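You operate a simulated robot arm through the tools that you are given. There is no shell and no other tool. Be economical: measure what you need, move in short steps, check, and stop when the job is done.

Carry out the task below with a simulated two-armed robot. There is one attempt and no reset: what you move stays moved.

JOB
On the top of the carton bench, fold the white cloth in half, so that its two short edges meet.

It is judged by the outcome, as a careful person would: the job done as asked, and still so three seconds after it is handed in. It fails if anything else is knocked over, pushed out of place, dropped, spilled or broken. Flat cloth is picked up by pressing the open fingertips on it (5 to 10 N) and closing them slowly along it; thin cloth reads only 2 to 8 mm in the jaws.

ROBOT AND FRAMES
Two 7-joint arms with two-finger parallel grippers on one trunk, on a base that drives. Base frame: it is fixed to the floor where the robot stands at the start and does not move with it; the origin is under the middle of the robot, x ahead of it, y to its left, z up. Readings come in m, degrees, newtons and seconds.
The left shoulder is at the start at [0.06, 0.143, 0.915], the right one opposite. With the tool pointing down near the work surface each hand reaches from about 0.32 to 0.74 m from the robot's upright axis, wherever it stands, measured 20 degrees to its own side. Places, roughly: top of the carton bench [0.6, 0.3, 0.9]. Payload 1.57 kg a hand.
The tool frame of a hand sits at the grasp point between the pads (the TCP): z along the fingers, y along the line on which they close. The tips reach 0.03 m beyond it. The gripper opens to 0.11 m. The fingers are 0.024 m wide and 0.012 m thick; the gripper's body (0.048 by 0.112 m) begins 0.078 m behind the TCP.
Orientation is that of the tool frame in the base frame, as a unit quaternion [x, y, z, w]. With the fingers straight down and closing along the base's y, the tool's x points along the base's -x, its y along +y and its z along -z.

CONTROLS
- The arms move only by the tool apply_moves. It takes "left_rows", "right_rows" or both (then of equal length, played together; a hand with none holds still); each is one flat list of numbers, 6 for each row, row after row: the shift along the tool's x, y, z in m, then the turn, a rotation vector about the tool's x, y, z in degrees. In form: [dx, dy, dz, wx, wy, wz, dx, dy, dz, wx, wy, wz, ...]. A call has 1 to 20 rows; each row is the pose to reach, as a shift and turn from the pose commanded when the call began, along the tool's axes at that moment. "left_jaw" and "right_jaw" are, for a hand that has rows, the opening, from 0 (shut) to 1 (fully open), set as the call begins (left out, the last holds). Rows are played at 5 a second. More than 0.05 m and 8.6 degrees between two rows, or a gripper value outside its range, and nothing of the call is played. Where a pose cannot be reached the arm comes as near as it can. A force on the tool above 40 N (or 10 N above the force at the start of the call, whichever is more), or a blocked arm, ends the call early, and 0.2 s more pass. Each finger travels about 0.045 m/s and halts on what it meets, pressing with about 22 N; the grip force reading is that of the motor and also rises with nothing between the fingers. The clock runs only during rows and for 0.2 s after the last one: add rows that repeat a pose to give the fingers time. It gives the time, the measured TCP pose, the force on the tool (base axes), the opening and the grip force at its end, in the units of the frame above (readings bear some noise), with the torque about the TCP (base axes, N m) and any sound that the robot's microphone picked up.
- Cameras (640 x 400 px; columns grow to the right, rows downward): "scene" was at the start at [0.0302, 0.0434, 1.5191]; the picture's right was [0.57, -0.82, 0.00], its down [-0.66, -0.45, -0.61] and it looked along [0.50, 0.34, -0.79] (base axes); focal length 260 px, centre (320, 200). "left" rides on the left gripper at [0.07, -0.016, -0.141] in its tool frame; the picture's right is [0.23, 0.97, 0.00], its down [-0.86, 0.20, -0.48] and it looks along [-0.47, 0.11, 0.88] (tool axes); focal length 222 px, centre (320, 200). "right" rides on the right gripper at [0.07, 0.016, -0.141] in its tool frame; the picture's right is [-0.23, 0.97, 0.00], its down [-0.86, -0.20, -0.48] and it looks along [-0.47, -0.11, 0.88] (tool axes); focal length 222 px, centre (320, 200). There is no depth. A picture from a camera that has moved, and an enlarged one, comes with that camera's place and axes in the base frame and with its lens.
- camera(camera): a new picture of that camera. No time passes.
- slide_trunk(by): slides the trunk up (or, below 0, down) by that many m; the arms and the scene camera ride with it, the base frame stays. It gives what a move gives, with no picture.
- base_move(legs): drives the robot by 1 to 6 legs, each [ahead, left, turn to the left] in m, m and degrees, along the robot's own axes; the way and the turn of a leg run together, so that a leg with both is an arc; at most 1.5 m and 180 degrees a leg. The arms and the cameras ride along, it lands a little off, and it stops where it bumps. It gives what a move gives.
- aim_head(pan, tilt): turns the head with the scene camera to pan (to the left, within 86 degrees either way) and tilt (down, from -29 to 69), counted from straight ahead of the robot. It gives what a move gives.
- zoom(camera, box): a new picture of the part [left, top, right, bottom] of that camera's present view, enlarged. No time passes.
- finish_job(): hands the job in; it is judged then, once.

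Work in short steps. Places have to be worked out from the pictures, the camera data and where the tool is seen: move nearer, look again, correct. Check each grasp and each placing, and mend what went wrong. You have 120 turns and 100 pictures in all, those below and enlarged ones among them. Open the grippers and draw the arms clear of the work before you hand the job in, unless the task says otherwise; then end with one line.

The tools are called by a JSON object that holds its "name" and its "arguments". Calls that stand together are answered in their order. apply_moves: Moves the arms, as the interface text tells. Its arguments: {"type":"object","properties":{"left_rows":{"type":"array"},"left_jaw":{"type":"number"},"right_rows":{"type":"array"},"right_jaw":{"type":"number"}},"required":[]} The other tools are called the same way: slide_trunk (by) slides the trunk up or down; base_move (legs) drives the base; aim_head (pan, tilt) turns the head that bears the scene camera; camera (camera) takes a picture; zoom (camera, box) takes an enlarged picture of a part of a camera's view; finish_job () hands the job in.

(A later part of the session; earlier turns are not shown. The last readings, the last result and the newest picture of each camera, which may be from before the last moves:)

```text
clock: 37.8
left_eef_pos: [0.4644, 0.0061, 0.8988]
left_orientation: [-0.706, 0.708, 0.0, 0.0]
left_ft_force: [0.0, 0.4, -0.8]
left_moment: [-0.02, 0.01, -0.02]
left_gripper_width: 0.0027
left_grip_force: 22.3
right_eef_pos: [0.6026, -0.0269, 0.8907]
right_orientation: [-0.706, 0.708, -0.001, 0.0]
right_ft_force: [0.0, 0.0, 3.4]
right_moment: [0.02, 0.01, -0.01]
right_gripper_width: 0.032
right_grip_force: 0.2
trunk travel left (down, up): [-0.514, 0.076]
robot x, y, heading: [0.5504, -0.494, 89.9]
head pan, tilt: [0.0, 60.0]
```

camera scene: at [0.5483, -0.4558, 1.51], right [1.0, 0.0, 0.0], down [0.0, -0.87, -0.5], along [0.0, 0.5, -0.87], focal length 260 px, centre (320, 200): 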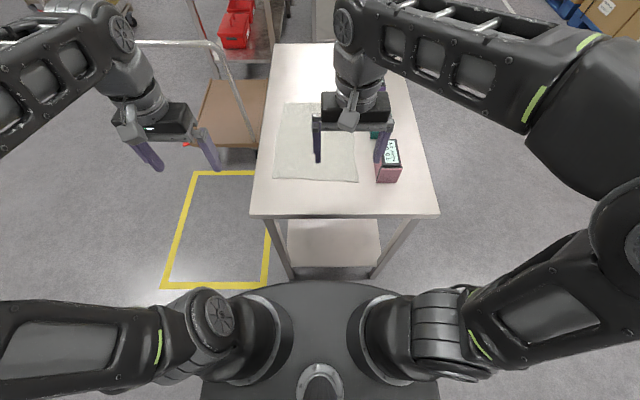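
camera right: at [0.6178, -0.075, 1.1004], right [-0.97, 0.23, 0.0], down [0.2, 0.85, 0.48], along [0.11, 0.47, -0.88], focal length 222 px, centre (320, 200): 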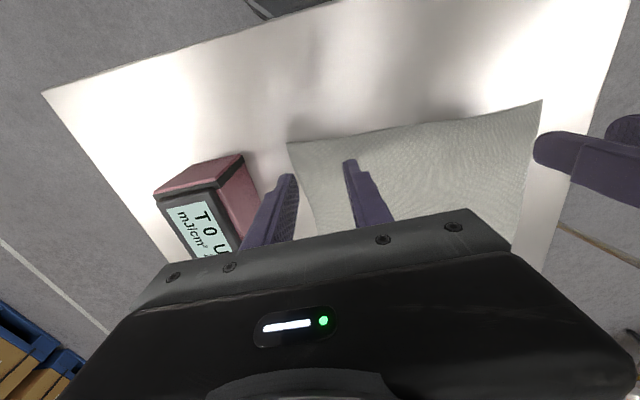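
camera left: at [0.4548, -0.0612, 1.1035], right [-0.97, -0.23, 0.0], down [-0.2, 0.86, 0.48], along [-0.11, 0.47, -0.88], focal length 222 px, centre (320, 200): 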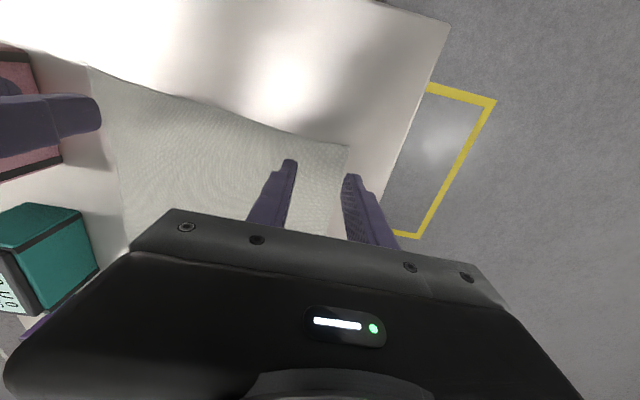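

Only 3.4 N; I press a little harder and go on closing.

{"name": "apply_moves", "arguments": {"right_rows": [0, 0, 0.0006, 0, 0, 0, 0, 0, 0.0006, 0, 0, 0], "right_jaw": 0.25}}

{"name": "apply_moves", "arguments": {"right_rows": [0, 0, 0, 0, 0, 0, 0, 0, 0, 0, 0, 0], "right_jaw": 0.2}}

{"name": "zoom", "arguments": {"camera": "right", "box": [160, 60, 480, 260]}}

```text
clock: 38.4
left_eef_pos: [0.4628, 0.0064, 0.8969]
left_orientation: [-0.706, 0.709, 0.0, -0.001]
left_ft_force: [0.1, 0.0, -0.2]
left_moment: [0.0, -0.04, 0.02]
left_gripper_width: 0.0025
left_grip_force: 22.3
right_eef_pos: [0.6028, -0.0268, 0.8918]
right_orientation: [-0.707, 0.708, 0.001, 0.0]
right_ft_force: [-0.2, -0.3, 15.3]
right_moment: [0.03, -0.09, -0.01]
right_gripper_width: 0.027
right_grip_force: 0.0
trunk travel left (down, up): [-0.514, 0.076]
robot x, y, heading: [0.5514, -0.4974, 89.9]
head pan, tilt: [0.0, 60.0]
```

```text
clock: 39.0
left_eef_pos: [0.4635, 0.0056, 0.8978]
left_orientation: [-0.706, 0.708, 0.0, 0.0]
left_ft_force: [1.7, -0.3, 1.0]
left_moment: [0.0, -0.06, 0.01]
left_gripper_width: 0.0023
left_grip_force: 21.9
right_eef_pos: [0.6032, -0.0272, 0.8916]
right_orientation: [-0.706, 0.708, 0.002, 0.001]
right_ft_force: [-1.9, 0.5, 20.8]
right_moment: [0.06, -0.06, 0.0]
right_gripper_width: 0.0215
right_grip_force: 0.1
trunk travel left (down, up): [-0.514, 0.076]
robot x, y, heading: [0.5461, -0.4947, 89.7]
head pan, tilt: [0.0, 60.0]
```

```text
2.00 times, centred on (320, 160) of right
camera zoom: at [0.5854, -0.0976, 1.0315], right [-0.97, 0.23, 0.0], down [0.2, 0.85, 0.48], along [0.11, 0.47, -0.88], focal length 444 px, centre (320, 280)
```

zoom: 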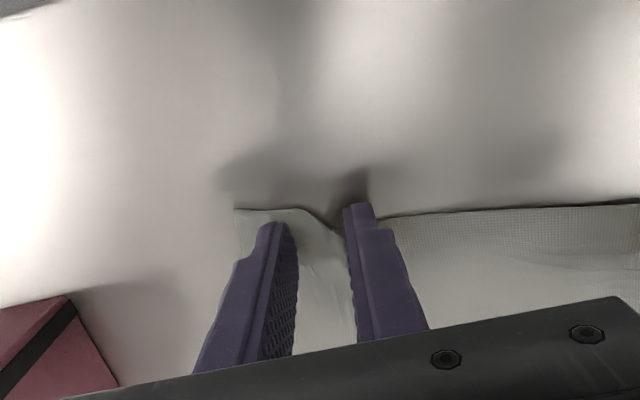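

The ridge is growing. I ease the right pressure, let the left hand give slack toward it, and close further.

{"name": "apply_moves", "arguments": {"left_rows": [0, -0.004, 0, 0, 0, 0, 0, -0.008, 0, 0, 0, 0], "right_rows": [0, 0, -0.0009, 0, 0, 0, 0, 0, -0.0009, 0, 0, 0], "right_jaw": 0.16}}

{"name": "apply_moves", "arguments": {"right_rows": [0, 0, 0, 0, 0, 0, 0, 0, 0, 0, 0, 0], "right_jaw": 0.12}}

{"name": "apply_moves", "arguments": {"right_rows": [0, 0, 0, 0, 0, 0, 0, 0, 0, 0, 0, 0], "right_jaw": 0.08}}

```text
clock: 39.6
left_eef_pos: [0.4729, 0.005, 0.8989]
left_orientation: [-0.706, 0.708, 0.0, 0.0]
left_ft_force: [-0.2, -0.9, 0.2]
left_moment: [-0.01, 0.02, -0.05]
left_gripper_width: 0.0028
left_grip_force: 21.6
right_eef_pos: [0.6026, -0.0258, 0.8914]
right_orientation: [-0.707, 0.708, 0.001, 0.001]
right_ft_force: [-1.2, 1.9, 18.6]
right_moment: [0.08, 0.0, 0.01]
right_gripper_width: 0.0166
right_grip_force: 0.0
trunk travel left (down, up): [-0.514, 0.076]
robot x, y, heading: [0.5473, -0.4929, 89.8]
head pan, tilt: [0.0, 60.0]
```

```text
clock: 40.2
left_eef_pos: [0.4731, 0.0049, 0.8987]
left_orientation: [-0.706, 0.708, 0.0, 0.001]
left_ft_force: [-0.5, -1.0, 1.0]
left_moment: [-0.01, 0.0, 0.01]
left_gripper_width: 0.0027
left_grip_force: 22.3
right_eef_pos: [0.603, -0.0275, 0.8914]
right_orientation: [-0.706, 0.708, 0.0, 0.0]
right_ft_force: [0.9, 1.7, 19.3]
right_moment: [0.07, -0.09, 0.01]
right_gripper_width: 0.0133
right_grip_force: 0.2
trunk travel left (down, up): [-0.514, 0.076]
robot x, y, heading: [0.5481, -0.4936, 90.0]
head pan, tilt: [0.0, 60.0]
```

```text
clock: 40.8
left_eef_pos: [0.4723, 0.0047, 0.8992]
left_orientation: [-0.705, 0.709, 0.0, 0.0]
left_ft_force: [0.5, 0.3, -0.1]
left_moment: [0.03, 0.0, 0.03]
left_gripper_width: 0.0028
left_grip_force: 22.2
right_eef_pos: [0.6023, -0.0279, 0.8915]
right_orientation: [-0.706, 0.708, 0.0, 0.001]
right_ft_force: [1.4, 0.8, 18.5]
right_moment: [0.04, -0.11, 0.0]
right_gripper_width: 0.0087
right_grip_force: 0.0
trunk travel left (down, up): [-0.514, 0.076]
robot x, y, heading: [0.5501, -0.4923, 90.0]
head pan, tilt: [0.0, 60.0]
```

Checking the ridge before the last closing.

{"name": "zoom", "arguments": {"camera": "right", "box": [220, 90, 380, 190]}}

```text
4.00 times, centred on (300, 140) of right
camera zoom: at [0.5858, -0.0982, 1.0316], right [-0.97, 0.23, 0.0], down [0.2, 0.85, 0.48], along [0.11, 0.47, -0.88], focal length 888 px, centre (400, 440)
```

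zoom: 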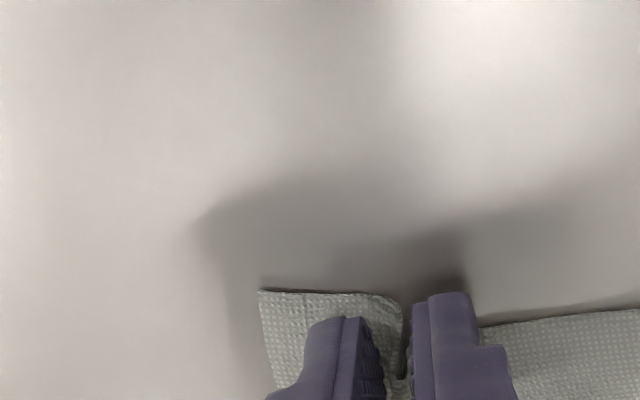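

Cloth stands between the fingers. I close fully with a bit less pressure, then lift gently along with the left.

{"name": "apply_moves", "arguments": {"right_rows": [0, 0, -0.0006, 0, 0, 0, 0, 0, -0.0006, 0, 0, 0], "right_jaw": 0.04}}

{"name": "apply_moves", "arguments": {"right_rows": [0, 0, 0, 0, 0, 0, 0, 0, 0, 0, 0, 0, 0, 0, 0, 0, 0, 0], "right_jaw": 0.0}}

```text
clock: 41.4
left_eef_pos: [0.472, 0.0056, 0.8979]
left_orientation: [-0.706, 0.709, 0.0, 0.0]
left_ft_force: [1.2, 0.0, -1.2]
left_moment: [0.0, -0.05, 0.0]
left_gripper_width: 0.0027
left_grip_force: 21.8
right_eef_pos: [0.6039, -0.0274, 0.8915]
right_orientation: [0.707, -0.707, 0.001, 0.0]
right_ft_force: [-1.5, -0.2, 6.2]
right_moment: [0.01, 0.0, 0.01]
right_gripper_width: 0.0047
right_grip_force: 0.4
trunk travel left (down, up): [-0.514, 0.076]
robot x, y, heading: [0.5503, -0.4937, 90.0]
head pan, tilt: [0.0, 60.0]
```

```text
clock: 42.2
left_eef_pos: [0.4723, 0.0053, 0.8993]
left_orientation: [-0.706, 0.708, 0.001, 0.0]
left_ft_force: [0.3, 0.1, 0.4]
left_moment: [-0.01, 0.02, -0.02]
left_gripper_width: 0.0026
left_grip_force: 22.2
right_eef_pos: [0.6017, -0.0271, 0.893]
right_orientation: [-0.706, 0.708, 0.001, 0.0]
right_ft_force: [0.2, 0.1, 1.2]
right_moment: [0.04, 0.01, 0.04]
right_gripper_width: 0.0026
right_grip_force: 21.9
trunk travel left (down, up): [-0.514, 0.076]
robot x, y, heading: [0.5519, -0.4947, 89.9]
head pan, tilt: [0.0, 60.0]
```

Right now reads 2.6 mm — gripped. I lift both 4 cm and check.

{"name": "apply_moves", "arguments": {"left_rows": [0, 0, -0.01, 0, 0, 0, 0, 0, -0.02, 0, 0, 0, 0, 0, -0.03, 0, 0, 0, 0, 0, -0.035, 0, 0, 0], "right_rows": [0, 0, -0.01, 0, 0, 0, 0, 0, -0.02, 0, 0, 0, 0, 0, -0.03, 0, 0, 0, 0, 0, -0.04, 0, 0, 0]}}

{"name": "zoom", "arguments": {"camera": "scene", "box": [220, 80, 460, 230]}}

```text
clock: 43.2
left_eef_pos: [0.4716, 0.0061, 0.933]
left_orientation: [-0.706, 0.708, -0.001, 0.0]
left_ft_force: [0.9, -0.1, -0.2]
left_moment: [0.0, 0.0, 0.01]
left_gripper_width: 0.0025
left_grip_force: 22.0
right_eef_pos: [0.602, -0.0267, 0.9322]
right_orientation: [-0.707, 0.708, 0.0, 0.0]
right_ft_force: [0.6, 1.0, -1.2]
right_moment: [-0.02, -0.02, 0.0]
right_gripper_width: 0.0026
right_grip_force: 21.2
trunk travel left (down, up): [-0.514, 0.076]
robot x, y, heading: [0.5486, -0.4907, 89.8]
head pan, tilt: [0.0, 60.0]
```

```text
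2.67 times, centred on (340, 155) of scene
camera zoom: at [0.5483, -0.4558, 1.5099], right [1.0, 0.0, 0.0], down [0.0, -0.87, -0.5], along [0.0, 0.5, -0.87], focal length 694 px, centre (267, 320)
```

zoom: 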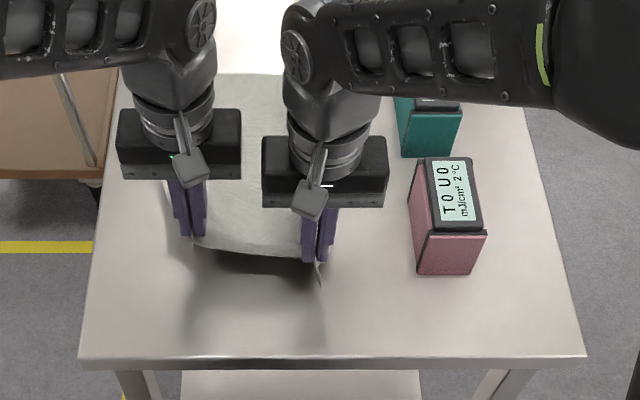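

Both corners are held. I lower to just above the table and drag the cloth ~9 cm toward the robot, so the far edge comes within reach, keeping it straight.

{"name": "apply_moves", "arguments": {"left_rows": [0.012, 0, 0.01, 0, 0, 0, 0.024, 0.002, 0.02, 0, 0, 0, 0.036, 0.004, 0.028, 0, 0, 0, 0.048, 0.006, 0.028, 0, 0, 0, 0.06, 0.006, 0.028, 0, 0, 0, 0.072, 0.006, 0.028, 0, 0, 0, 0.084, 0.006, 0.028, 0, 0, 0, 0.096, 0.006, 0.028, 0, 0, 0, 0.1, 0.006, 0.028, 0, 0, 0, 0.1, 0.006, 0.028, 0, 0, 0], "right_rows": [0.01, 0, 0.01, 0, 0, 0, 0.02, -0.002, 0.02, 0, 0, 0, 0.03, -0.004, 0.028, 0, 0, 0, 0.04, -0.006, 0.028, 0, 0, 0, 0.05, -0.006, 0.028, 0, 0, 0, 0.06, -0.006, 0.028, 0, 0, 0, 0.07, -0.006, 0.028, 0, 0, 0, 0.08, -0.006, 0.028, 0, 0, 0, 0.085, -0.006, 0.028, 0, 0, 0, 0.085, -0.006, 0.028, 0, 0, 0]}}

{"name": "camera", "arguments": {"camera": "scene"}}

{"name": "zoom", "arguments": {"camera": "scene", "box": [220, 80, 460, 230]}}

```text
clock: 45.4
left_eef_pos: [0.4643, -0.0908, 0.9062]
left_orientation: [-0.706, 0.709, -0.001, 0.0]
left_ft_force: [25.5, 0.1, -0.9]
left_moment: [0.03, -0.79, 0.26]
left_gripper_width: 0.003
left_grip_force: 22.6
right_eef_pos: [0.6072, -0.1112, 0.9034]
right_orientation: [-0.707, 0.708, 0.001, -0.001]
right_ft_force: [-25.4, -0.6, 0.0]
right_moment: [-0.01, 0.79, 0.25]
right_gripper_width: 0.0029
right_grip_force: 22.1
trunk travel left (down, up): [-0.514, 0.076]
robot x, y, heading: [0.5495, -0.498, 90.0]
head pan, tilt: [0.0, 60.0]
```

```text
70 pictures are left
camera scene: at [0.5483, -0.4558, 1.5099], right [1.0, 0.0, 0.0], down [0.0, -0.87, -0.5], along [0.0, 0.5, -0.87], focal length 260 px, centre (320, 200)
```

scene: 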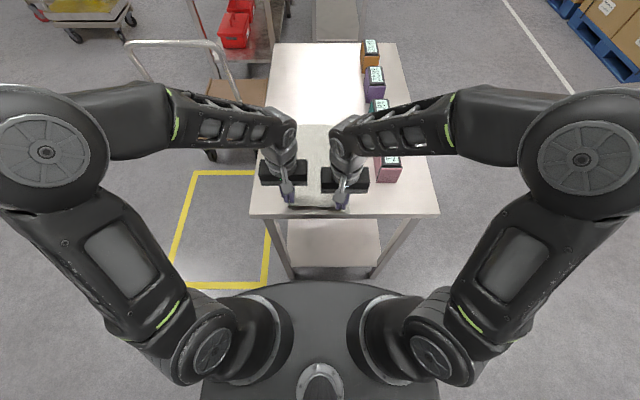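

```text
2.67 times, centred on (340, 155) of scene
camera zoom: at [0.5483, -0.4558, 1.5099], right [1.0, 0.0, 0.0], down [0.0, -0.87, -0.5], along [0.0, 0.5, -0.87], focal length 694 px, centre (267, 320)
```

zoom: 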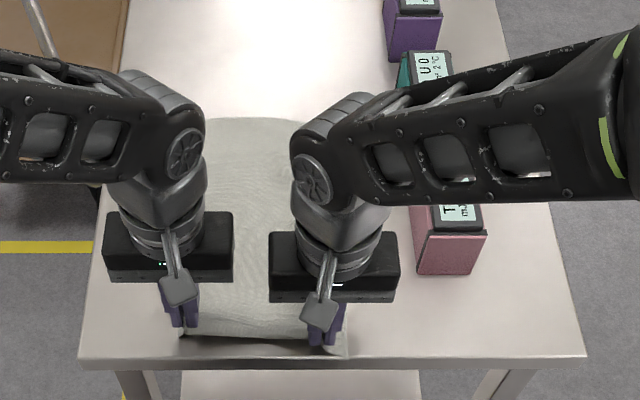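

The pull worked: far edge now at y≈0.216. Thinking about the fold, fingers pointing down sit on the wrong side for an away-fold; folding the far edge toward me lets the fingers tilt naturally. So I slacken, lay these corners down flat and release.

{"name": "apply_moves", "arguments": {"left_rows": [0, -0.003, 0.004, 0, 0, 0, 0, -0.003, 0.009, 0, 0, 0, 0, -0.003, 0.012, 0, 0, 0, 0, -0.003, 0.012, 0, 0, 0], "right_rows": [0, 0.003, 0.004, 0, 0, 0, 0, 0.003, 0.007, 0, 0, 0, 0, 0.003, 0.01, 0, 0, 0, 0, 0.003, 0.01, 0, 0, 0]}}

{"name": "apply_moves", "arguments": {"left_rows": [0, 0, 0, 0, 0, 0, 0, 0, 0, 0, 0, 0, 0, 0, 0, 0, 0, 0, 0, 0, 0, 0, 0, 0, 0, 0, 0, 0, 0, 0], "right_rows": [0, 0, 0, 0, 0, 0, 0, 0, 0, 0, 0, 0, 0, 0, 0, 0, 0, 0, 0, 0, 0, 0, 0, 0, 0, 0, 0, 0, 0, 0], "left_jaw": 0.5, "right_jaw": 0.5}}

{"name": "zoom", "arguments": {"camera": "right", "box": [160, 60, 480, 260]}}

```text
clock: 46.4
left_eef_pos: [0.4676, -0.0927, 0.8925]
left_orientation: [-0.706, 0.708, 0.001, 0.0]
left_ft_force: [10.2, -0.1, -0.5]
left_moment: [-0.01, -0.28, 0.12]
left_gripper_width: 0.0027
left_grip_force: 21.8
right_eef_pos: [0.6046, -0.1119, 0.893]
right_orientation: [-0.706, 0.709, 0.0, 0.0]
right_ft_force: [-10.4, 0.9, 0.1]
right_moment: [0.01, 0.27, 0.15]
right_gripper_width: 0.0028
right_grip_force: 21.8
trunk travel left (down, up): [-0.514, 0.076]
robot x, y, heading: [0.5482, -0.494, 89.6]
head pan, tilt: [0.0, 60.0]
```

```text
clock: 47.6
left_eef_pos: [0.4679, -0.0928, 0.8935]
left_orientation: [-0.705, 0.709, 0.0, 0.0]
left_ft_force: [0.6, -0.4, 0.1]
left_moment: [-0.03, 0.02, 0.01]
left_gripper_width: 0.0549
left_grip_force: 0.1
right_eef_pos: [0.6045, -0.1121, 0.8929]
right_orientation: [-0.706, 0.708, 0.0, 0.0]
right_ft_force: [-0.5, 0.3, -0.5]
right_moment: [0.0, 0.01, -0.04]
right_gripper_width: 0.0548
right_grip_force: 0.1
trunk travel left (down, up): [-0.514, 0.076]
robot x, y, heading: [0.5503, -0.4933, 89.7]
head pan, tilt: [0.0, 60.0]
```

```text
2.00 times, centred on (320, 160) of right
camera zoom: at [0.5877, -0.1819, 1.0331], right [-0.97, 0.23, 0.0], down [0.2, 0.85, 0.48], along [0.11, 0.47, -0.88], focal length 444 px, centre (320, 280)
```

zoom: 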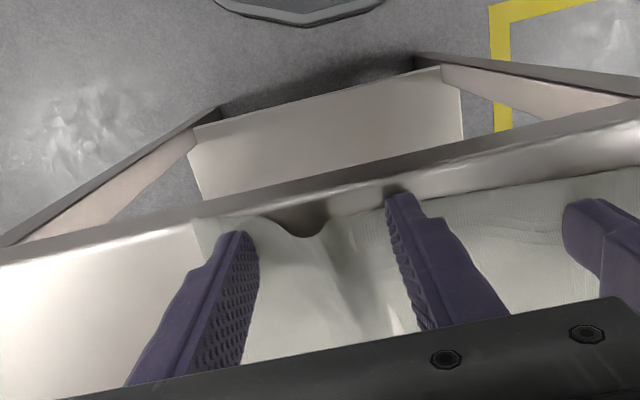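

Released; cloth's near edge lies about at the table edge line. I raise both hands and look at the whole cloth.

{"name": "apply_moves", "arguments": {"left_rows": [0, 0, -0.02, 0, 0, 0, 0, 0.02, -0.05, 0, 0, 0, 0, 0.06, -0.08, 0, 0, 0, 0, 0.1, -0.11, 0, 0, 0, 0, 0.14, -0.11, 0, 0, 0], "right_rows": [0, 0, -0.02, 0, 0, 0, 0, -0.02, -0.05, 0, 0, 0, 0, -0.06, -0.08, 0, 0, 0, 0, -0.1, -0.11, 0, 0, 0, 0, -0.14, -0.13, 0, 0, 0]}}

{"name": "zoom", "arguments": {"camera": "scene", "box": [220, 80, 460, 230]}}

{"name": "camera", "arguments": {"camera": "left"}}

```text
clock: 48.8
left_eef_pos: [0.3262, -0.0935, 1.0042]
left_orientation: [-0.706, 0.708, 0.0, 0.0]
left_ft_force: [1.0, -0.3, 0.5]
left_moment: [-0.01, 0.0, 0.0]
left_gripper_width: 0.0552
left_grip_force: 0.0
right_eef_pos: [0.7454, -0.1118, 1.019]
right_orientation: [-0.706, 0.708, 0.0, 0.0]
right_ft_force: [0.0, -0.3, 0.4]
right_moment: [0.0, -0.03, 0.02]
right_gripper_width: 0.055
right_grip_force: 0.1
trunk travel left (down, up): [-0.514, 0.076]
robot x, y, heading: [0.5479, -0.4954, 89.6]
head pan, tilt: [0.0, 60.0]
```

```text
2.67 times, centred on (340, 155) of scene
camera zoom: at [0.5483, -0.4563, 1.5099], right [1.0, 0.0, 0.0], down [0.0, -0.87, -0.5], along [0.0, 0.5, -0.87], focal length 694 px, centre (267, 320)
```

zoom: 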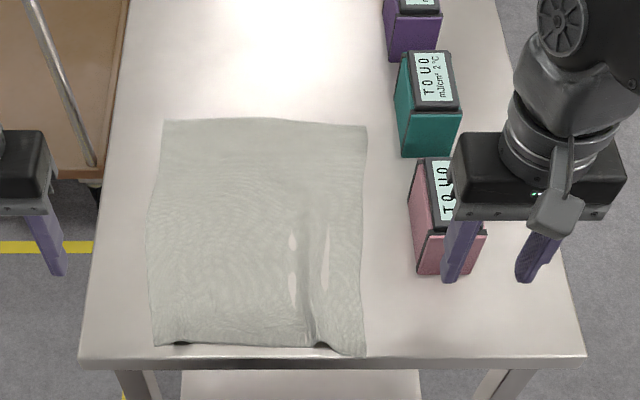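

```text
66 pictures are left
camera left: at [0.343, -0.1625, 1.1464], right [-0.97, -0.22, 0.0], down [-0.2, 0.86, 0.48], along [-0.11, 0.47, -0.88], focal length 222 px, centre (320, 200)
```

left: 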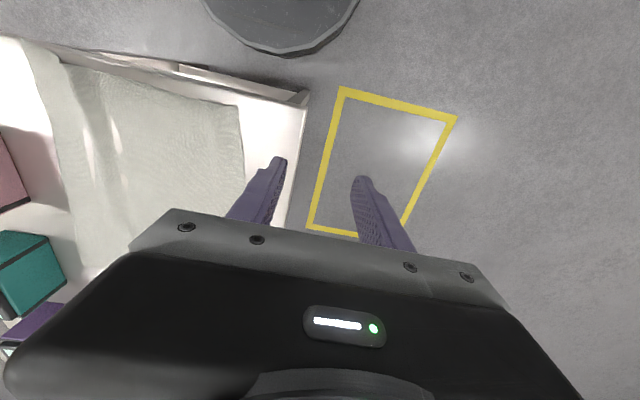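

The whole cloth lies visible: far corners (0.416,0.216) and (0.676,0.205), near edge y≈-0.12, a pucker near x≈0.59. I'll spread that pucker by pressing the right fingers astride it and opening.

{"name": "apply_moves", "arguments": {"right_rows": [-0.003, 0.04, 0.01, 0, 0, 0, -0.006, 0.08, 0.02, 0, 0, 0, -0.009, 0.12, 0.05, 0, 0, 0, -0.012, 0.153, 0.08, 0, 0, 0, -0.012, 0.153, 0.11, 0, 0, 0, -0.012, 0.153, 0.122, 0, 0, 0, -0.012, 0.153, 0.122, 0, 0, 0], "right_jaw": 0.55}}

{"name": "apply_moves", "arguments": {"right_rows": [0, 0, 0.003, 0, 0, 0, 0, 0, 0.005, 0, 0, 0, 0, 0, 0.0055, 0, 0, 0, 0, 0, 0.0055, 0, 0, 0]}}

{"name": "zoom", "arguments": {"camera": "right", "box": [160, 60, 480, 260]}}

```text
clock: 50.4
left_eef_pos: [0.3281, -0.0925, 1.0049]
left_orientation: [-0.705, 0.709, 0.0, 0.0]
left_ft_force: [-0.4, 0.7, 0.0]
left_moment: [0.01, 0.01, 0.0]
left_gripper_width: 0.0547
left_grip_force: 0.1
right_eef_pos: [0.5912, -0.0992, 0.902]
right_orientation: [-0.705, 0.709, 0.001, 0.0]
right_ft_force: [0.1, -0.4, 0.3]
right_moment: [0.01, 0.0, 0.0]
right_gripper_width: 0.0607
right_grip_force: 0.1
trunk travel left (down, up): [-0.514, 0.076]
robot x, y, heading: [0.5467, -0.495, 89.8]
head pan, tilt: [0.0, 60.0]
```

```text
clock: 51.4
left_eef_pos: [0.326, -0.0936, 1.0031]
left_orientation: [-0.706, 0.708, -0.001, 0.0]
left_ft_force: [0.3, -0.1, -0.5]
left_moment: [0.0, 0.0, -0.02]
left_gripper_width: 0.0548
left_grip_force: 0.1
right_eef_pos: [0.5924, -0.0995, 0.8948]
right_orientation: [-0.706, 0.708, 0.0, 0.0]
right_ft_force: [-0.4, -0.8, -0.1]
right_moment: [-0.03, -0.01, 0.0]
right_gripper_width: 0.0604
right_grip_force: 0.0
trunk travel left (down, up): [-0.514, 0.076]
robot x, y, heading: [0.5502, -0.4945, 89.6]
head pan, tilt: [0.0, 60.0]
```

```text
2.00 times, centred on (320, 160) of right
camera zoom: at [0.5753, -0.17, 1.0352], right [-0.97, 0.23, 0.0], down [0.2, 0.85, 0.48], along [0.11, 0.47, -0.88], focal length 444 px, centre (320, 280)
```

zoom: 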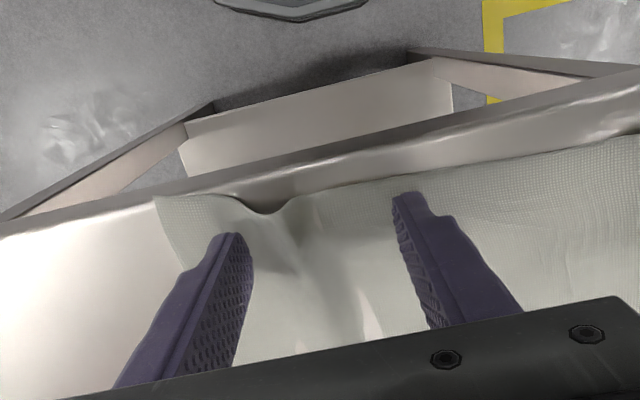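

Straddling it well, not yet touching. Press and open.

{"name": "apply_moves", "arguments": {"right_rows": [0, 0, 0.002, 0, 0, 0, 0, 0, 0.003, 0, 0, 0, 0, 0, 0.003, 0, 0, 0]}}

{"name": "apply_moves", "arguments": {"right_rows": [0, 0, 0, 0, 0, 0, 0, 0, 0, 0, 0, 0, 0, 0, 0, 0, 0, 0], "right_jaw": 0.75}}

{"name": "apply_moves", "arguments": {"right_rows": [0, 0, 0, 0, 0, 0, 0, 0, 0, 0, 0, 0, 0, 0, 0, 0, 0, 0], "right_jaw": 0.95}}

{"name": "zoom", "arguments": {"camera": "right", "box": [160, 60, 480, 260]}}

```text
clock: 52.2
left_eef_pos: [0.3269, -0.0926, 1.0037]
left_orientation: [-0.706, 0.708, 0.0, 0.0]
left_ft_force: [0.8, -0.2, 0.0]
left_moment: [-0.02, -0.01, -0.06]
left_gripper_width: 0.0543
left_grip_force: 0.1
right_eef_pos: [0.5914, -0.0999, 0.892]
right_orientation: [-0.706, 0.708, 0.0, 0.0]
right_ft_force: [0.5, 0.2, 0.7]
right_moment: [-0.03, 0.0, 0.0]
right_gripper_width: 0.0606
right_grip_force: 0.0
trunk travel left (down, up): [-0.514, 0.076]
robot x, y, heading: [0.5505, -0.491, 89.8]
head pan, tilt: [0.0, 60.0]
```

```text
clock: 53.0
left_eef_pos: [0.3268, -0.0923, 1.0027]
left_orientation: [-0.705, 0.709, 0.0, 0.001]
left_ft_force: [1.0, -1.2, -0.3]
left_moment: [0.0, 0.01, -0.01]
left_gripper_width: 0.055
left_grip_force: 0.1
right_eef_pos: [0.5922, -0.0991, 0.8927]
right_orientation: [-0.706, 0.708, 0.0, 0.001]
right_ft_force: [0.4, 0.0, 0.0]
right_moment: [0.05, 0.01, 0.0]
right_gripper_width: 0.0824
right_grip_force: 0.1
trunk travel left (down, up): [-0.514, 0.076]
robot x, y, heading: [0.5486, -0.4913, 89.8]
head pan, tilt: [0.0, 60.0]
```

```text
clock: 53.8
left_eef_pos: [0.3261, -0.0921, 1.0034]
left_orientation: [-0.706, 0.708, -0.001, 0.0]
left_ft_force: [-0.2, 0.2, -0.5]
left_moment: [-0.01, -0.02, 0.01]
left_gripper_width: 0.0548
left_grip_force: 0.1
right_eef_pos: [0.5925, -0.0982, 0.8925]
right_orientation: [-0.707, 0.708, 0.0, 0.0]
right_ft_force: [-0.2, -0.3, -0.5]
right_moment: [-0.03, -0.03, 0.0]
right_gripper_width: 0.1046
right_grip_force: 0.1
trunk travel left (down, up): [-0.514, 0.076]
robot x, y, heading: [0.5511, -0.4963, 89.7]
head pan, tilt: [0.0, 60.0]
```

```text
2.00 times, centred on (320, 160) of right
camera zoom: at [0.5749, -0.1701, 1.0327], right [-0.97, 0.23, 0.0], down [0.2, 0.85, 0.48], along [0.11, 0.47, -0.88], focal length 444 px, centre (320, 280)
```

zoom: 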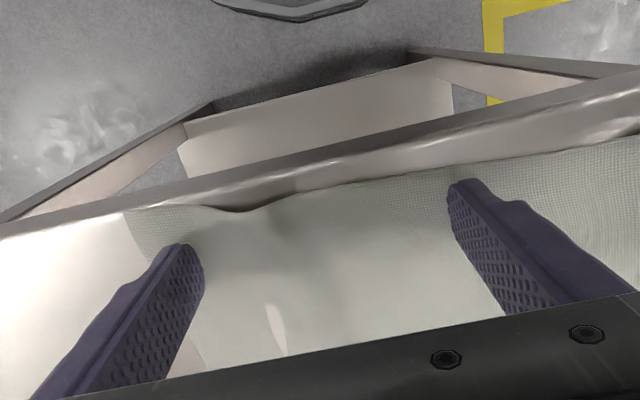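

The pucker is mostly gone. I raise the right hand, then drive 3 cm closer (about 5.5 cm gap to the table legs) to gain reach for the far edge.

{"name": "apply_moves", "arguments": {"right_rows": [0, 0, -0.03, 0, 0, 0, 0, 0, -0.06, 0, 0, 0, 0, 0, -0.1, 0, 0, 0], "right_jaw": 0.56}}

{"name": "base_move", "arguments": {"legs": [[0.03, 0, 0]]}}

```text
clock: 54.6
left_eef_pos: [0.3255, -0.0938, 1.0039]
left_orientation: [-0.706, 0.708, -0.001, 0.0]
left_ft_force: [-0.5, 0.1, -0.6]
left_moment: [0.01, 0.01, 0.03]
left_gripper_width: 0.0551
left_grip_force: 0.0
right_eef_pos: [0.5943, -0.1009, 0.9931]
right_orientation: [-0.706, 0.708, 0.0, 0.0]
right_ft_force: [0.9, -0.4, 0.1]
right_moment: [-0.01, 0.02, -0.04]
right_gripper_width: 0.0616
right_grip_force: 0.1
trunk travel left (down, up): [-0.514, 0.076]
robot x, y, heading: [0.5471, -0.496, 89.7]
head pan, tilt: [0.0, 60.0]
```

```text
clock: 55.4
left_eef_pos: [0.3274, -0.0606, 1.0025]
left_orientation: [-0.707, 0.708, -0.001, 0.0]
left_ft_force: [-0.3, -0.1, -0.1]
left_moment: [-0.03, 0.0, -0.01]
left_gripper_width: 0.0551
left_grip_force: 0.0
right_eef_pos: [0.5945, -0.0671, 0.9918]
right_orientation: [-0.707, 0.707, -0.001, 0.0]
right_ft_force: [-0.5, 0.4, 0.0]
right_moment: [-0.03, 0.02, -0.04]
right_gripper_width: 0.0618
right_grip_force: 0.0
trunk travel left (down, up): [-0.514, 0.076]
robot x, y, heading: [0.5515, -0.4637, 89.9]
head pan, tilt: [0.0, 60.0]
```

Now both hands over the far corners, jaws ~62 mm.

{"name": "apply_moves", "arguments": {"left_rows": [-0.033, -0.017, 0.0, 0, 0, 0, -0.066, -0.034, 0.01, 0, 0, 0, -0.099, -0.051, 0.02, 0, 0, 0, -0.132, -0.068, 0.03, 0, 0, 0, -0.165, -0.085, 0.04, 0, 0, 0, -0.198, -0.102, 0.05, 0, 0, 0, -0.231, -0.119, 0.06, 0, 0, 0, -0.265, -0.136, 0.07, 0, 0, 0, -0.265, -0.136, 0.07, 0, 0, 0], "right_rows": [-0.033, -0.0043, 0.0, 0, 0, 0, -0.065, -0.0086, 0.01, 0, 0, 0, -0.098, -0.013, 0.02, 0, 0, 0, -0.13, -0.017, 0.03, 0, 0, 0, -0.163, -0.022, 0.04, 0, 0, 0, -0.195, -0.026, 0.05, 0, 0, 0, -0.228, -0.03, 0.06, 0, 0, 0, -0.26, -0.0345, 0.06, 0, 0, 0, -0.26, -0.0345, 0.06, 0, 0, 0], "left_jaw": 0.56, "right_jaw": 0.56}}

{"name": "camera", "arguments": {"camera": "left"}}

{"name": "camera", "arguments": {"camera": "right"}}

{"name": "zoom", "arguments": {"camera": "scene", "box": [220, 80, 460, 230]}}

```text
clock: 57.4
left_eef_pos: [0.462, 0.2014, 0.933]
left_orientation: [-0.706, 0.708, 0.0, 0.0]
left_ft_force: [0.6, -0.3, 0.0]
left_moment: [0.02, 0.02, -0.02]
left_gripper_width: 0.0616
left_grip_force: 0.1
right_eef_pos: [0.6297, 0.192, 0.9335]
right_orientation: [-0.706, 0.708, 0.0, 0.0]
right_ft_force: [0.3, 0.6, -0.2]
right_moment: [0.04, -0.01, 0.0]
right_gripper_width: 0.0616
right_grip_force: 0.0
trunk travel left (down, up): [-0.514, 0.076]
robot x, y, heading: [0.5456, -0.4629, 90.0]
head pan, tilt: [0.0, 60.0]
```

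```text
63 pictures are left
camera left: at [0.479, 0.1321, 1.075], right [-0.97, -0.22, 0.0], down [-0.2, 0.86, 0.48], along [-0.11, 0.47, -0.88], focal length 222 px, centre (320, 200)
```

left: 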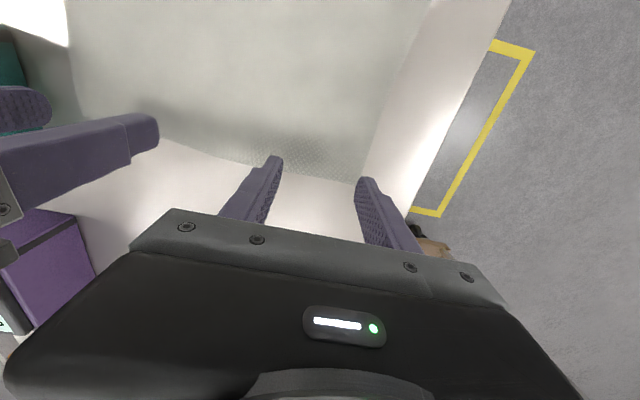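

```text
62 pictures are left
camera right: at [0.6131, 0.1215, 1.0728], right [-0.97, 0.23, 0.0], down [0.2, 0.85, 0.48], along [0.11, 0.47, -0.88], focal length 222 px, centre (320, 200)
```

right: 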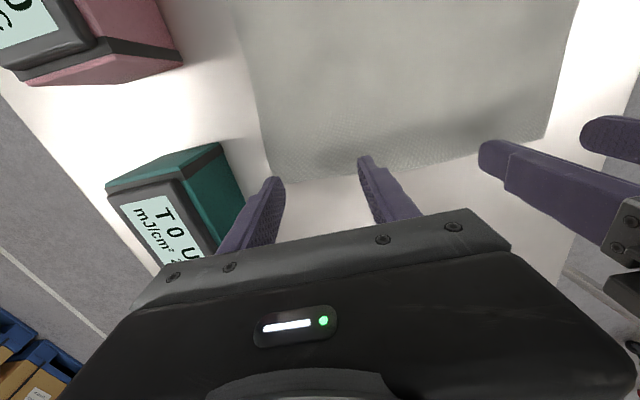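

```text
2.67 times, centred on (340, 155) of scene
camera zoom: at [0.5482, -0.426, 1.51], right [1.0, 0.0, 0.0], down [0.0, -0.87, -0.5], along [0.0, 0.5, -0.87], focal length 694 px, centre (267, 320)
```

zoom: 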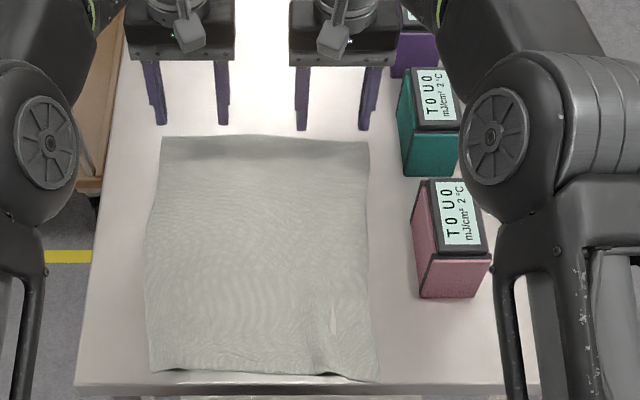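

Corners confirmed: FL (0.415,0.218), FR (0.680,0.205). Hands are well placed; I go down to just above contact.

{"name": "apply_moves", "arguments": {"left_rows": [-0.003, 0.001, 0.015, 0, 0, 0, -0.003, 0.001, 0.03, 0, 0, 0, -0.003, 0.001, 0.038, 0, 0, 0, -0.003, 0.001, 0.04, 0, 0, 0, -0.003, 0.001, 0.04, 0, 0, 0], "right_rows": [-0.002, -0.003, 0.015, 0, 0, 0, -0.002, -0.003, 0.03, 0, 0, 0, -0.002, -0.003, 0.038, 0, 0, 0, -0.002, -0.003, 0.04, 0, 0, 0, -0.002, -0.003, 0.04, 0, 0, 0]}}

{"name": "apply_moves", "arguments": {"left_rows": [0, 0, 0.001, 0, 0, 0, 0, 0, 0.0015, 0, 0, 0, 0, 0, 0.0015, 0, 0, 0], "right_rows": [0, 0, 0.001, 0, 0, 0, 0, 0, 0.0015, 0, 0, 0, 0, 0, 0.0015, 0, 0, 0]}}

```text
clock: 58.6
left_eef_pos: [0.4641, 0.2052, 0.8928]
left_orientation: [-0.707, 0.707, 0.0, 0.0]
left_ft_force: [-0.7, 0.6, 1.4]
left_moment: [0.02, 0.0, -0.01]
left_gripper_width: 0.0614
left_grip_force: 0.0
right_eef_pos: [0.6323, 0.194, 0.8934]
right_orientation: [-0.707, 0.708, 0.0, 0.0]
right_ft_force: [0.1, 0.2, -0.1]
right_moment: [0.01, 0.02, 0.0]
right_gripper_width: 0.0617
right_grip_force: 0.1
trunk travel left (down, up): [-0.514, 0.076]
robot x, y, heading: [0.5487, -0.4607, 89.6]
head pan, tilt: [0.0, 60.0]
```

```text
clock: 59.4
left_eef_pos: [0.4621, 0.2044, 0.8918]
left_orientation: [-0.706, 0.708, 0.0, 0.0]
left_ft_force: [0.1, -0.5, 1.4]
left_moment: [-0.03, -0.01, 0.0]
left_gripper_width: 0.0614
left_grip_force: 0.0
right_eef_pos: [0.6322, 0.1935, 0.8919]
right_orientation: [-0.707, 0.707, -0.001, 0.001]
right_ft_force: [-0.1, 1.1, 2.1]
right_moment: [-0.04, 0.02, 0.01]
right_gripper_width: 0.0614
right_grip_force: 0.1
trunk travel left (down, up): [-0.514, 0.076]
robot x, y, heading: [0.5512, -0.4651, 90.1]
head pan, tilt: [0.0, 60.0]
```

Light contact. Press a bit more and close in steps.

{"name": "apply_moves", "arguments": {"left_rows": [0, 0, 0.0008, 0, 0, 0, 0, 0, 0.0008, 0, 0, 0], "right_rows": [0, 0, 0.0006, 0, 0, 0, 0, 0, 0.0006, 0, 0, 0]}}

{"name": "apply_moves", "arguments": {"left_rows": [0, 0, 0, 0, 0, 0, 0, 0, 0, 0, 0, 0], "right_rows": [0, 0, 0, 0, 0, 0, 0, 0, 0, 0, 0, 0], "left_jaw": 0.49, "right_jaw": 0.49}}

{"name": "apply_moves", "arguments": {"left_rows": [0, 0, 0, 0, 0, 0, 0, 0, 0, 0, 0, 0], "right_rows": [0, 0, 0, 0, 0, 0, 0, 0, 0, 0, 0, 0], "left_jaw": 0.43, "right_jaw": 0.43}}

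```text
clock: 60.0
left_eef_pos: [0.4627, 0.2054, 0.8912]
left_orientation: [-0.707, 0.707, 0.0, -0.001]
left_ft_force: [-0.4, 0.4, 3.0]
left_moment: [-0.02, -0.03, 0.01]
left_gripper_width: 0.0617
left_grip_force: 0.0
right_eef_pos: [0.6324, 0.1937, 0.8909]
right_orientation: [-0.706, 0.708, 0.001, 0.001]
right_ft_force: [1.7, -0.4, 4.8]
right_moment: [0.02, -0.06, -0.04]
right_gripper_width: 0.0617
right_grip_force: 0.1
trunk travel left (down, up): [-0.514, 0.076]
robot x, y, heading: [0.5477, -0.4642, 89.8]
head pan, tilt: [0.0, 60.0]
```

```text
clock: 60.6
left_eef_pos: [0.4624, 0.2053, 0.8922]
left_orientation: [-0.706, 0.708, 0.001, 0.001]
left_ft_force: [-0.5, -0.1, 5.3]
left_moment: [0.01, -0.01, 0.0]
left_gripper_width: 0.0533
left_grip_force: 0.1
right_eef_pos: [0.6326, 0.1941, 0.8906]
right_orientation: [-0.707, 0.708, 0.001, 0.001]
right_ft_force: [-0.3, -0.8, 5.6]
right_moment: [-0.04, 0.0, 0.0]
right_gripper_width: 0.0534
right_grip_force: 0.2
trunk travel left (down, up): [-0.514, 0.076]
robot x, y, heading: [0.5481, -0.4629, 89.9]
head pan, tilt: [0.0, 60.0]
```

```text
clock: 61.2
left_eef_pos: [0.4632, 0.205, 0.8922]
left_orientation: [-0.706, 0.708, 0.0, 0.0]
left_ft_force: [0.9, 0.5, 4.1]
left_moment: [0.02, -0.06, 0.01]
left_gripper_width: 0.0477
left_grip_force: 0.9
right_eef_pos: [0.6325, 0.1936, 0.892]
right_orientation: [-0.706, 0.708, 0.0, 0.0]
right_ft_force: [-1.6, -0.3, 6.9]
right_moment: [0.03, 0.03, -0.01]
right_gripper_width: 0.0477
right_grip_force: 0.4
trunk travel left (down, up): [-0.514, 0.076]
robot x, y, heading: [0.5467, -0.4608, 89.8]
head pan, tilt: [0.0, 60.0]
```

Pressures 4 and 7 N, steady. Continue, with slight inward shift of both hands to avoid tension between them.

{"name": "apply_moves", "arguments": {"left_rows": [0, -0.002, 0.0004, 0, 0, 0, 0, -0.002, 0.0004, 0, 0, 0], "right_rows": [0, 0.002, 0.0001, 0, 0, 0, 0, 0.002, 0.0001, 0, 0, 0], "left_jaw": 0.37, "right_jaw": 0.37}}

{"name": "apply_moves", "arguments": {"left_rows": [0, -0.002, 0, 0, 0, 0, 0, -0.002, 0, 0, 0, 0], "right_rows": [0, 0.002, 0, 0, 0, 0, 0, 0.002, 0, 0, 0, 0], "left_jaw": 0.31, "right_jaw": 0.31}}

{"name": "zoom", "arguments": {"camera": "left", "box": [160, 60, 480, 260]}}

{"name": "zoom", "arguments": {"camera": "right", "box": [160, 60, 480, 260]}}

```text
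clock: 61.8
left_eef_pos: [0.4641, 0.2056, 0.8908]
left_orientation: [-0.707, 0.707, 0.0, 0.0]
left_ft_force: [-1.1, -0.6, 8.2]
left_moment: [0.0, -0.01, 0.01]
left_gripper_width: 0.0398
left_grip_force: 0.0
right_eef_pos: [0.6302, 0.1937, 0.8912]
right_orientation: [-0.706, 0.708, 0.001, 0.001]
right_ft_force: [0.0, -0.2, 5.8]
right_moment: [0.02, -0.06, 0.02]
right_gripper_width: 0.04
right_grip_force: 0.0
trunk travel left (down, up): [-0.514, 0.076]
robot x, y, heading: [0.551, -0.4642, 89.8]
head pan, tilt: [0.0, 60.0]
```

```text
clock: 62.4
left_eef_pos: [0.4659, 0.2044, 0.892]
left_orientation: [-0.707, 0.708, 0.001, 0.001]
left_ft_force: [-2.0, 1.2, 8.8]
left_moment: [-0.01, 0.05, 0.0]
left_gripper_width: 0.0339
left_grip_force: 0.1
right_eef_pos: [0.6288, 0.194, 0.8922]
right_orientation: [-0.706, 0.708, 0.001, 0.001]
right_ft_force: [1.6, 0.5, 9.8]
right_moment: [0.04, -0.06, -0.03]
right_gripper_width: 0.0346
right_grip_force: 0.0
trunk travel left (down, up): [-0.514, 0.076]
robot x, y, heading: [0.5511, -0.4647, 89.7]
head pan, tilt: [0.0, 60.0]
```

```text
2.00 times, centred on (320, 160) of left
camera zoom: at [0.483, 0.1352, 1.0338], right [-0.97, -0.22, 0.0], down [-0.2, 0.85, 0.48], along [-0.11, 0.47, -0.88], focal length 444 px, centre (320, 280)
```

zoom: 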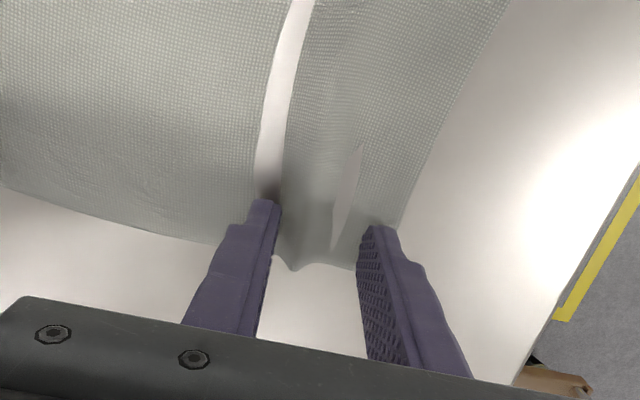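

```text
2.00 times, centred on (320, 160) of right
camera zoom: at [0.6109, 0.1227, 1.0316], right [-0.97, 0.23, 0.0], down [0.2, 0.85, 0.48], along [0.11, 0.47, -0.88], focal length 444 px, centre (320, 280)
```

zoom: 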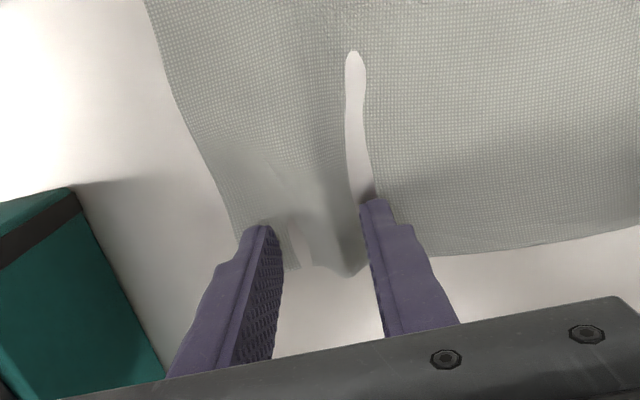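

Ridges are forming on both (white slits are just cloth dipping). Continue closing.

{"name": "apply_moves", "arguments": {"left_rows": [0, -0.001, 0, 0, 0, 0, 0, -0.001, 0, 0, 0, 0], "right_rows": [0, 0.001, 0, 0, 0, 0, 0, 0.001, 0, 0, 0, 0], "left_jaw": 0.25, "right_jaw": 0.25}}

{"name": "apply_moves", "arguments": {"left_rows": [0, 0, 0, 0, 0, 0, 0, 0, 0, 0, 0, 0], "right_rows": [0, 0, 0, 0, 0, 0, 0, 0, 0, 0, 0, 0], "left_jaw": 0.2, "right_jaw": 0.2}}

{"name": "apply_moves", "arguments": {"left_rows": [0, 0, 0, 0, 0, 0, 0, 0, 0, 0, 0, 0], "right_rows": [0, 0, 0, 0, 0, 0, 0, 0, 0, 0, 0, 0], "left_jaw": 0.15, "right_jaw": 0.15}}

{"name": "zoom", "arguments": {"camera": "left", "box": [160, 60, 480, 260]}}

{"name": "zoom", "arguments": {"camera": "right", "box": [160, 60, 480, 260]}}

```text
clock: 63.0
left_eef_pos: [0.4685, 0.2046, 0.8914]
left_orientation: [-0.706, 0.708, 0.0, 0.002]
left_ft_force: [2.8, -1.4, 12.7]
left_moment: [-0.06, -0.05, 0.0]
left_gripper_width: 0.0276
left_grip_force: 0.4
right_eef_pos: [0.6263, 0.1928, 0.8922]
right_orientation: [-0.706, 0.708, 0.001, 0.0]
right_ft_force: [-3.4, 1.0, 10.8]
right_moment: [0.04, 0.05, -0.04]
right_gripper_width: 0.0277
right_grip_force: 0.4
trunk travel left (down, up): [-0.514, 0.076]
robot x, y, heading: [0.5519, -0.4649, 89.8]
head pan, tilt: [0.0, 60.0]
```

```text
clock: 63.6
left_eef_pos: [0.4675, 0.2052, 0.8917]
left_orientation: [-0.706, 0.708, -0.001, 0.0]
left_ft_force: [6.6, 1.4, 12.5]
left_moment: [-0.02, -0.27, 0.02]
left_gripper_width: 0.0234
left_grip_force: 2.6
right_eef_pos: [0.626, 0.1931, 0.8916]
right_orientation: [-0.706, 0.708, 0.001, 0.0]
right_ft_force: [-5.7, -0.6, 10.1]
right_moment: [0.03, 0.19, 0.09]
right_gripper_width: 0.0233
right_grip_force: 4.5
trunk travel left (down, up): [-0.514, 0.076]
robot x, y, heading: [0.5503, -0.4604, 90.1]
head pan, tilt: [0.0, 60.0]
```

```text
clock: 64.2
left_eef_pos: [0.4674, 0.2046, 0.8911]
left_orientation: [-0.706, 0.708, 0.001, 0.0]
left_ft_force: [4.5, -1.6, 15.7]
left_moment: [-0.05, -0.34, -0.02]
left_gripper_width: 0.0197
left_grip_force: 2.0
right_eef_pos: [0.6263, 0.1914, 0.8918]
right_orientation: [-0.706, 0.708, 0.001, 0.001]
right_ft_force: [-8.3, 0.2, 11.8]
right_moment: [0.1, 0.38, 0.02]
right_gripper_width: 0.0203
right_grip_force: 3.6
trunk travel left (down, up): [-0.514, 0.076]
robot x, y, heading: [0.5503, -0.463, 90.0]
head pan, tilt: [0.0, 60.0]
```

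```text
2.00 times, centred on (320, 160) of left
camera zoom: at [0.4841, 0.1352, 1.0339], right [-0.97, -0.22, 0.0], down [-0.2, 0.85, 0.48], along [-0.11, 0.47, -0.88], focal length 444 px, centre (320, 280)
```

zoom: 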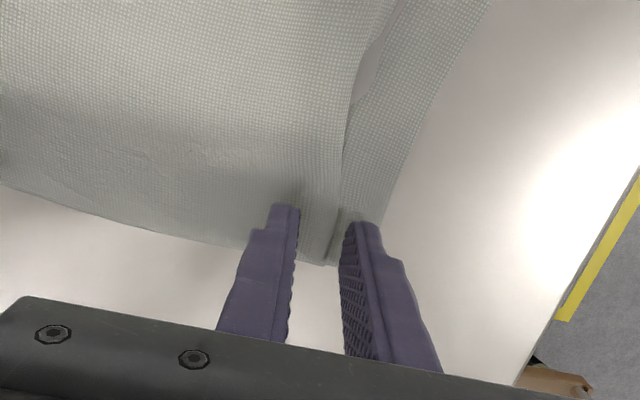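

```text
2.00 times, centred on (320, 160) of right
camera zoom: at [0.6098, 0.1217, 1.032], right [-0.97, 0.23, 0.0], down [0.2, 0.85, 0.48], along [0.11, 0.47, -0.88], focal length 444 px, centre (320, 280)
```

zoom: 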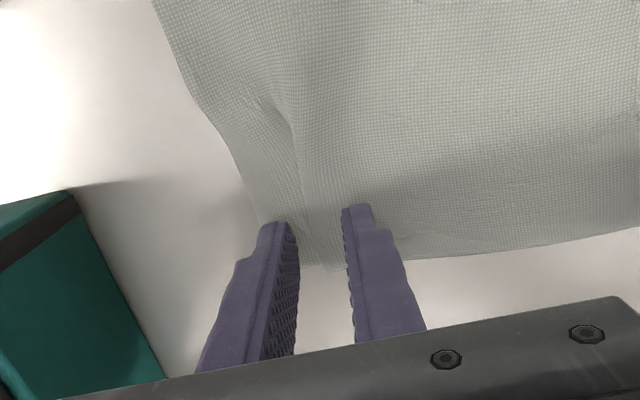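

Tension of 5–8 N builds up between the hands, so I move them inward 4 mm each and continue closing.

{"name": "apply_moves", "arguments": {"left_rows": [0, -0.002, -0.0004, 0, 0, 0, 0, -0.004, -0.0004, 0, 0, 0], "right_rows": [0, 0.002, -0.0002, 0, 0, 0, 0, 0.004, -0.0002, 0, 0, 0], "left_jaw": 0.11, "right_jaw": 0.11}}

{"name": "apply_moves", "arguments": {"left_rows": [0, -0.001, 0, 0, 0, 0, 0, -0.002, 0, 0, 0, 0], "right_rows": [0, 0.001, 0, 0, 0, 0, 0, 0.002, 0, 0, 0, 0], "left_jaw": 0.07, "right_jaw": 0.07}}

```text
clock: 64.8
left_eef_pos: [0.4705, 0.2055, 0.892]
left_orientation: [-0.706, 0.708, 0.001, -0.001]
left_ft_force: [2.2, 0.3, 7.2]
left_moment: [0.0, -0.1, 0.01]
left_gripper_width: 0.0129
left_grip_force: 4.8
right_eef_pos: [0.6237, 0.1919, 0.8908]
right_orientation: [-0.706, 0.708, -0.001, 0.002]
right_ft_force: [-1.8, 2.6, 15.6]
right_moment: [0.12, 0.15, 0.03]
right_gripper_width: 0.0131
right_grip_force: 5.1
trunk travel left (down, up): [-0.514, 0.076]
robot x, y, heading: [0.5484, -0.4604, 89.8]
head pan, tilt: [0.0, 60.0]
```

```text
clock: 65.4
left_eef_pos: [0.4738, 0.2042, 0.8925]
left_orientation: [-0.706, 0.708, -0.001, 0.0]
left_ft_force: [0.1, 0.2, 4.7]
left_moment: [0.01, 0.01, -0.04]
left_gripper_width: 0.0053
left_grip_force: 0.0
right_eef_pos: [0.623, 0.1918, 0.8918]
right_orientation: [-0.706, 0.708, 0.0, 0.001]
right_ft_force: [3.0, 0.8, 19.7]
right_moment: [0.04, -0.01, 0.0]
right_gripper_width: 0.0092
right_grip_force: 22.2
trunk travel left (down, up): [-0.514, 0.076]
robot x, y, heading: [0.5542, -0.4646, 89.7]
head pan, tilt: [0.0, 60.0]
```

Close fully, easing right pressure, and look.

{"name": "apply_moves", "arguments": {"left_rows": [0, 0, 0.0002, 0, 0, 0, 0, 0, 0.0002, 0, 0, 0, 0, 0, 0.0002, 0, 0, 0], "right_rows": [0, 0, -0.001, 0, 0, 0, 0, 0, -0.0012, 0, 0, 0, 0, 0, -0.0012, 0, 0, 0], "left_jaw": 0.0, "right_jaw": 0.0}}

{"name": "apply_moves", "arguments": {"left_rows": [0, 0, -0.004, 0, 0, 0, 0, 0, -0.008, 0, 0, 0, 0, 0, -0.008, 0, 0, 0], "right_rows": [0, 0, -0.004, 0, 0, 0, 0, 0, -0.008, 0, 0, 0, 0, 0, -0.008, 0, 0, 0]}}

{"name": "zoom", "arguments": {"camera": "left", "box": [160, 60, 480, 260]}}

{"name": "zoom", "arguments": {"camera": "right", "box": [160, 60, 480, 260]}}

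```text
clock: 66.2
left_eef_pos: [0.4729, 0.2049, 0.8921]
left_orientation: [-0.706, 0.708, 0.001, 0.001]
left_ft_force: [1.6, 0.3, 8.4]
left_moment: [-0.02, -0.08, -0.01]
left_gripper_width: 0.0
left_grip_force: 21.1
right_eef_pos: [0.621, 0.1924, 0.8936]
right_orientation: [-0.707, 0.707, 0.001, 0.001]
right_ft_force: [1.0, 1.4, 15.7]
right_moment: [0.06, 0.02, 0.02]
right_gripper_width: 0.0075
right_grip_force: 21.4
trunk travel left (down, up): [-0.514, 0.076]
robot x, y, heading: [0.5514, -0.4614, 89.9]
head pan, tilt: [0.0, 60.0]
```

```text
clock: 67.0
left_eef_pos: [0.4744, 0.2044, 0.899]
left_orientation: [-0.707, 0.707, 0.0, 0.001]
left_ft_force: [-0.7, 0.5, 0.5]
left_moment: [0.0, 0.01, -0.02]
left_gripper_width: 0.0
left_grip_force: 21.5
right_eef_pos: [0.6229, 0.1927, 0.8991]
right_orientation: [-0.707, 0.708, 0.0, -0.001]
right_ft_force: [0.2, 0.2, 0.2]
right_moment: [0.02, -0.04, -0.03]
right_gripper_width: 0.002
right_grip_force: 21.6
trunk travel left (down, up): [-0.514, 0.076]
robot x, y, heading: [0.5517, -0.4605, 90.0]
head pan, tilt: [0.0, 60.0]
```

```text
2.00 times, centred on (320, 160) of left
camera zoom: at [0.49, 0.1366, 1.042], right [-0.97, -0.22, 0.0], down [-0.2, 0.86, 0.48], along [-0.11, 0.47, -0.88], focal length 444 px, centre (320, 280)
```

zoom: 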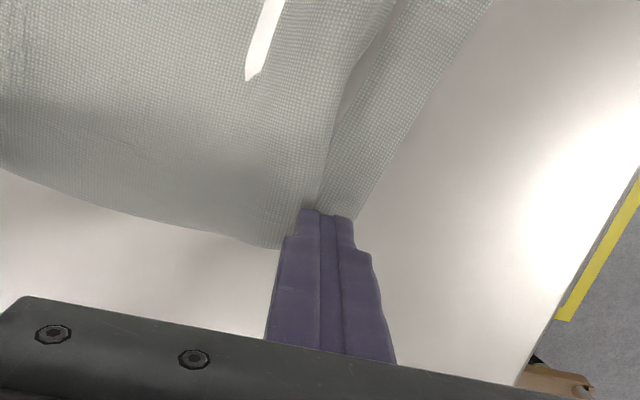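

```text
2.00 times, centred on (320, 160) of right
camera zoom: at [0.6048, 0.1224, 1.0401], right [-0.97, 0.23, 0.0], down [0.2, 0.86, 0.48], along [0.11, 0.46, -0.88], focal length 444 px, centre (320, 280)
```

zoom: 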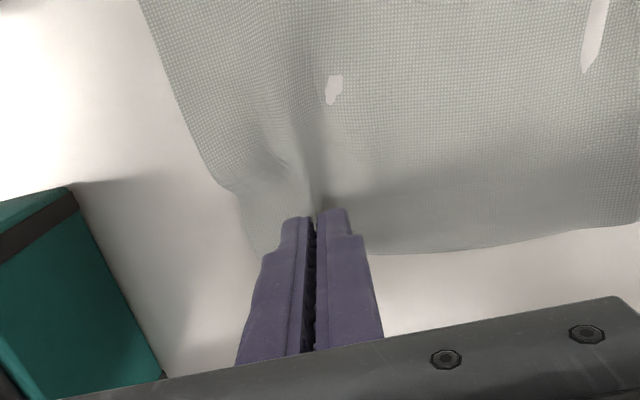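

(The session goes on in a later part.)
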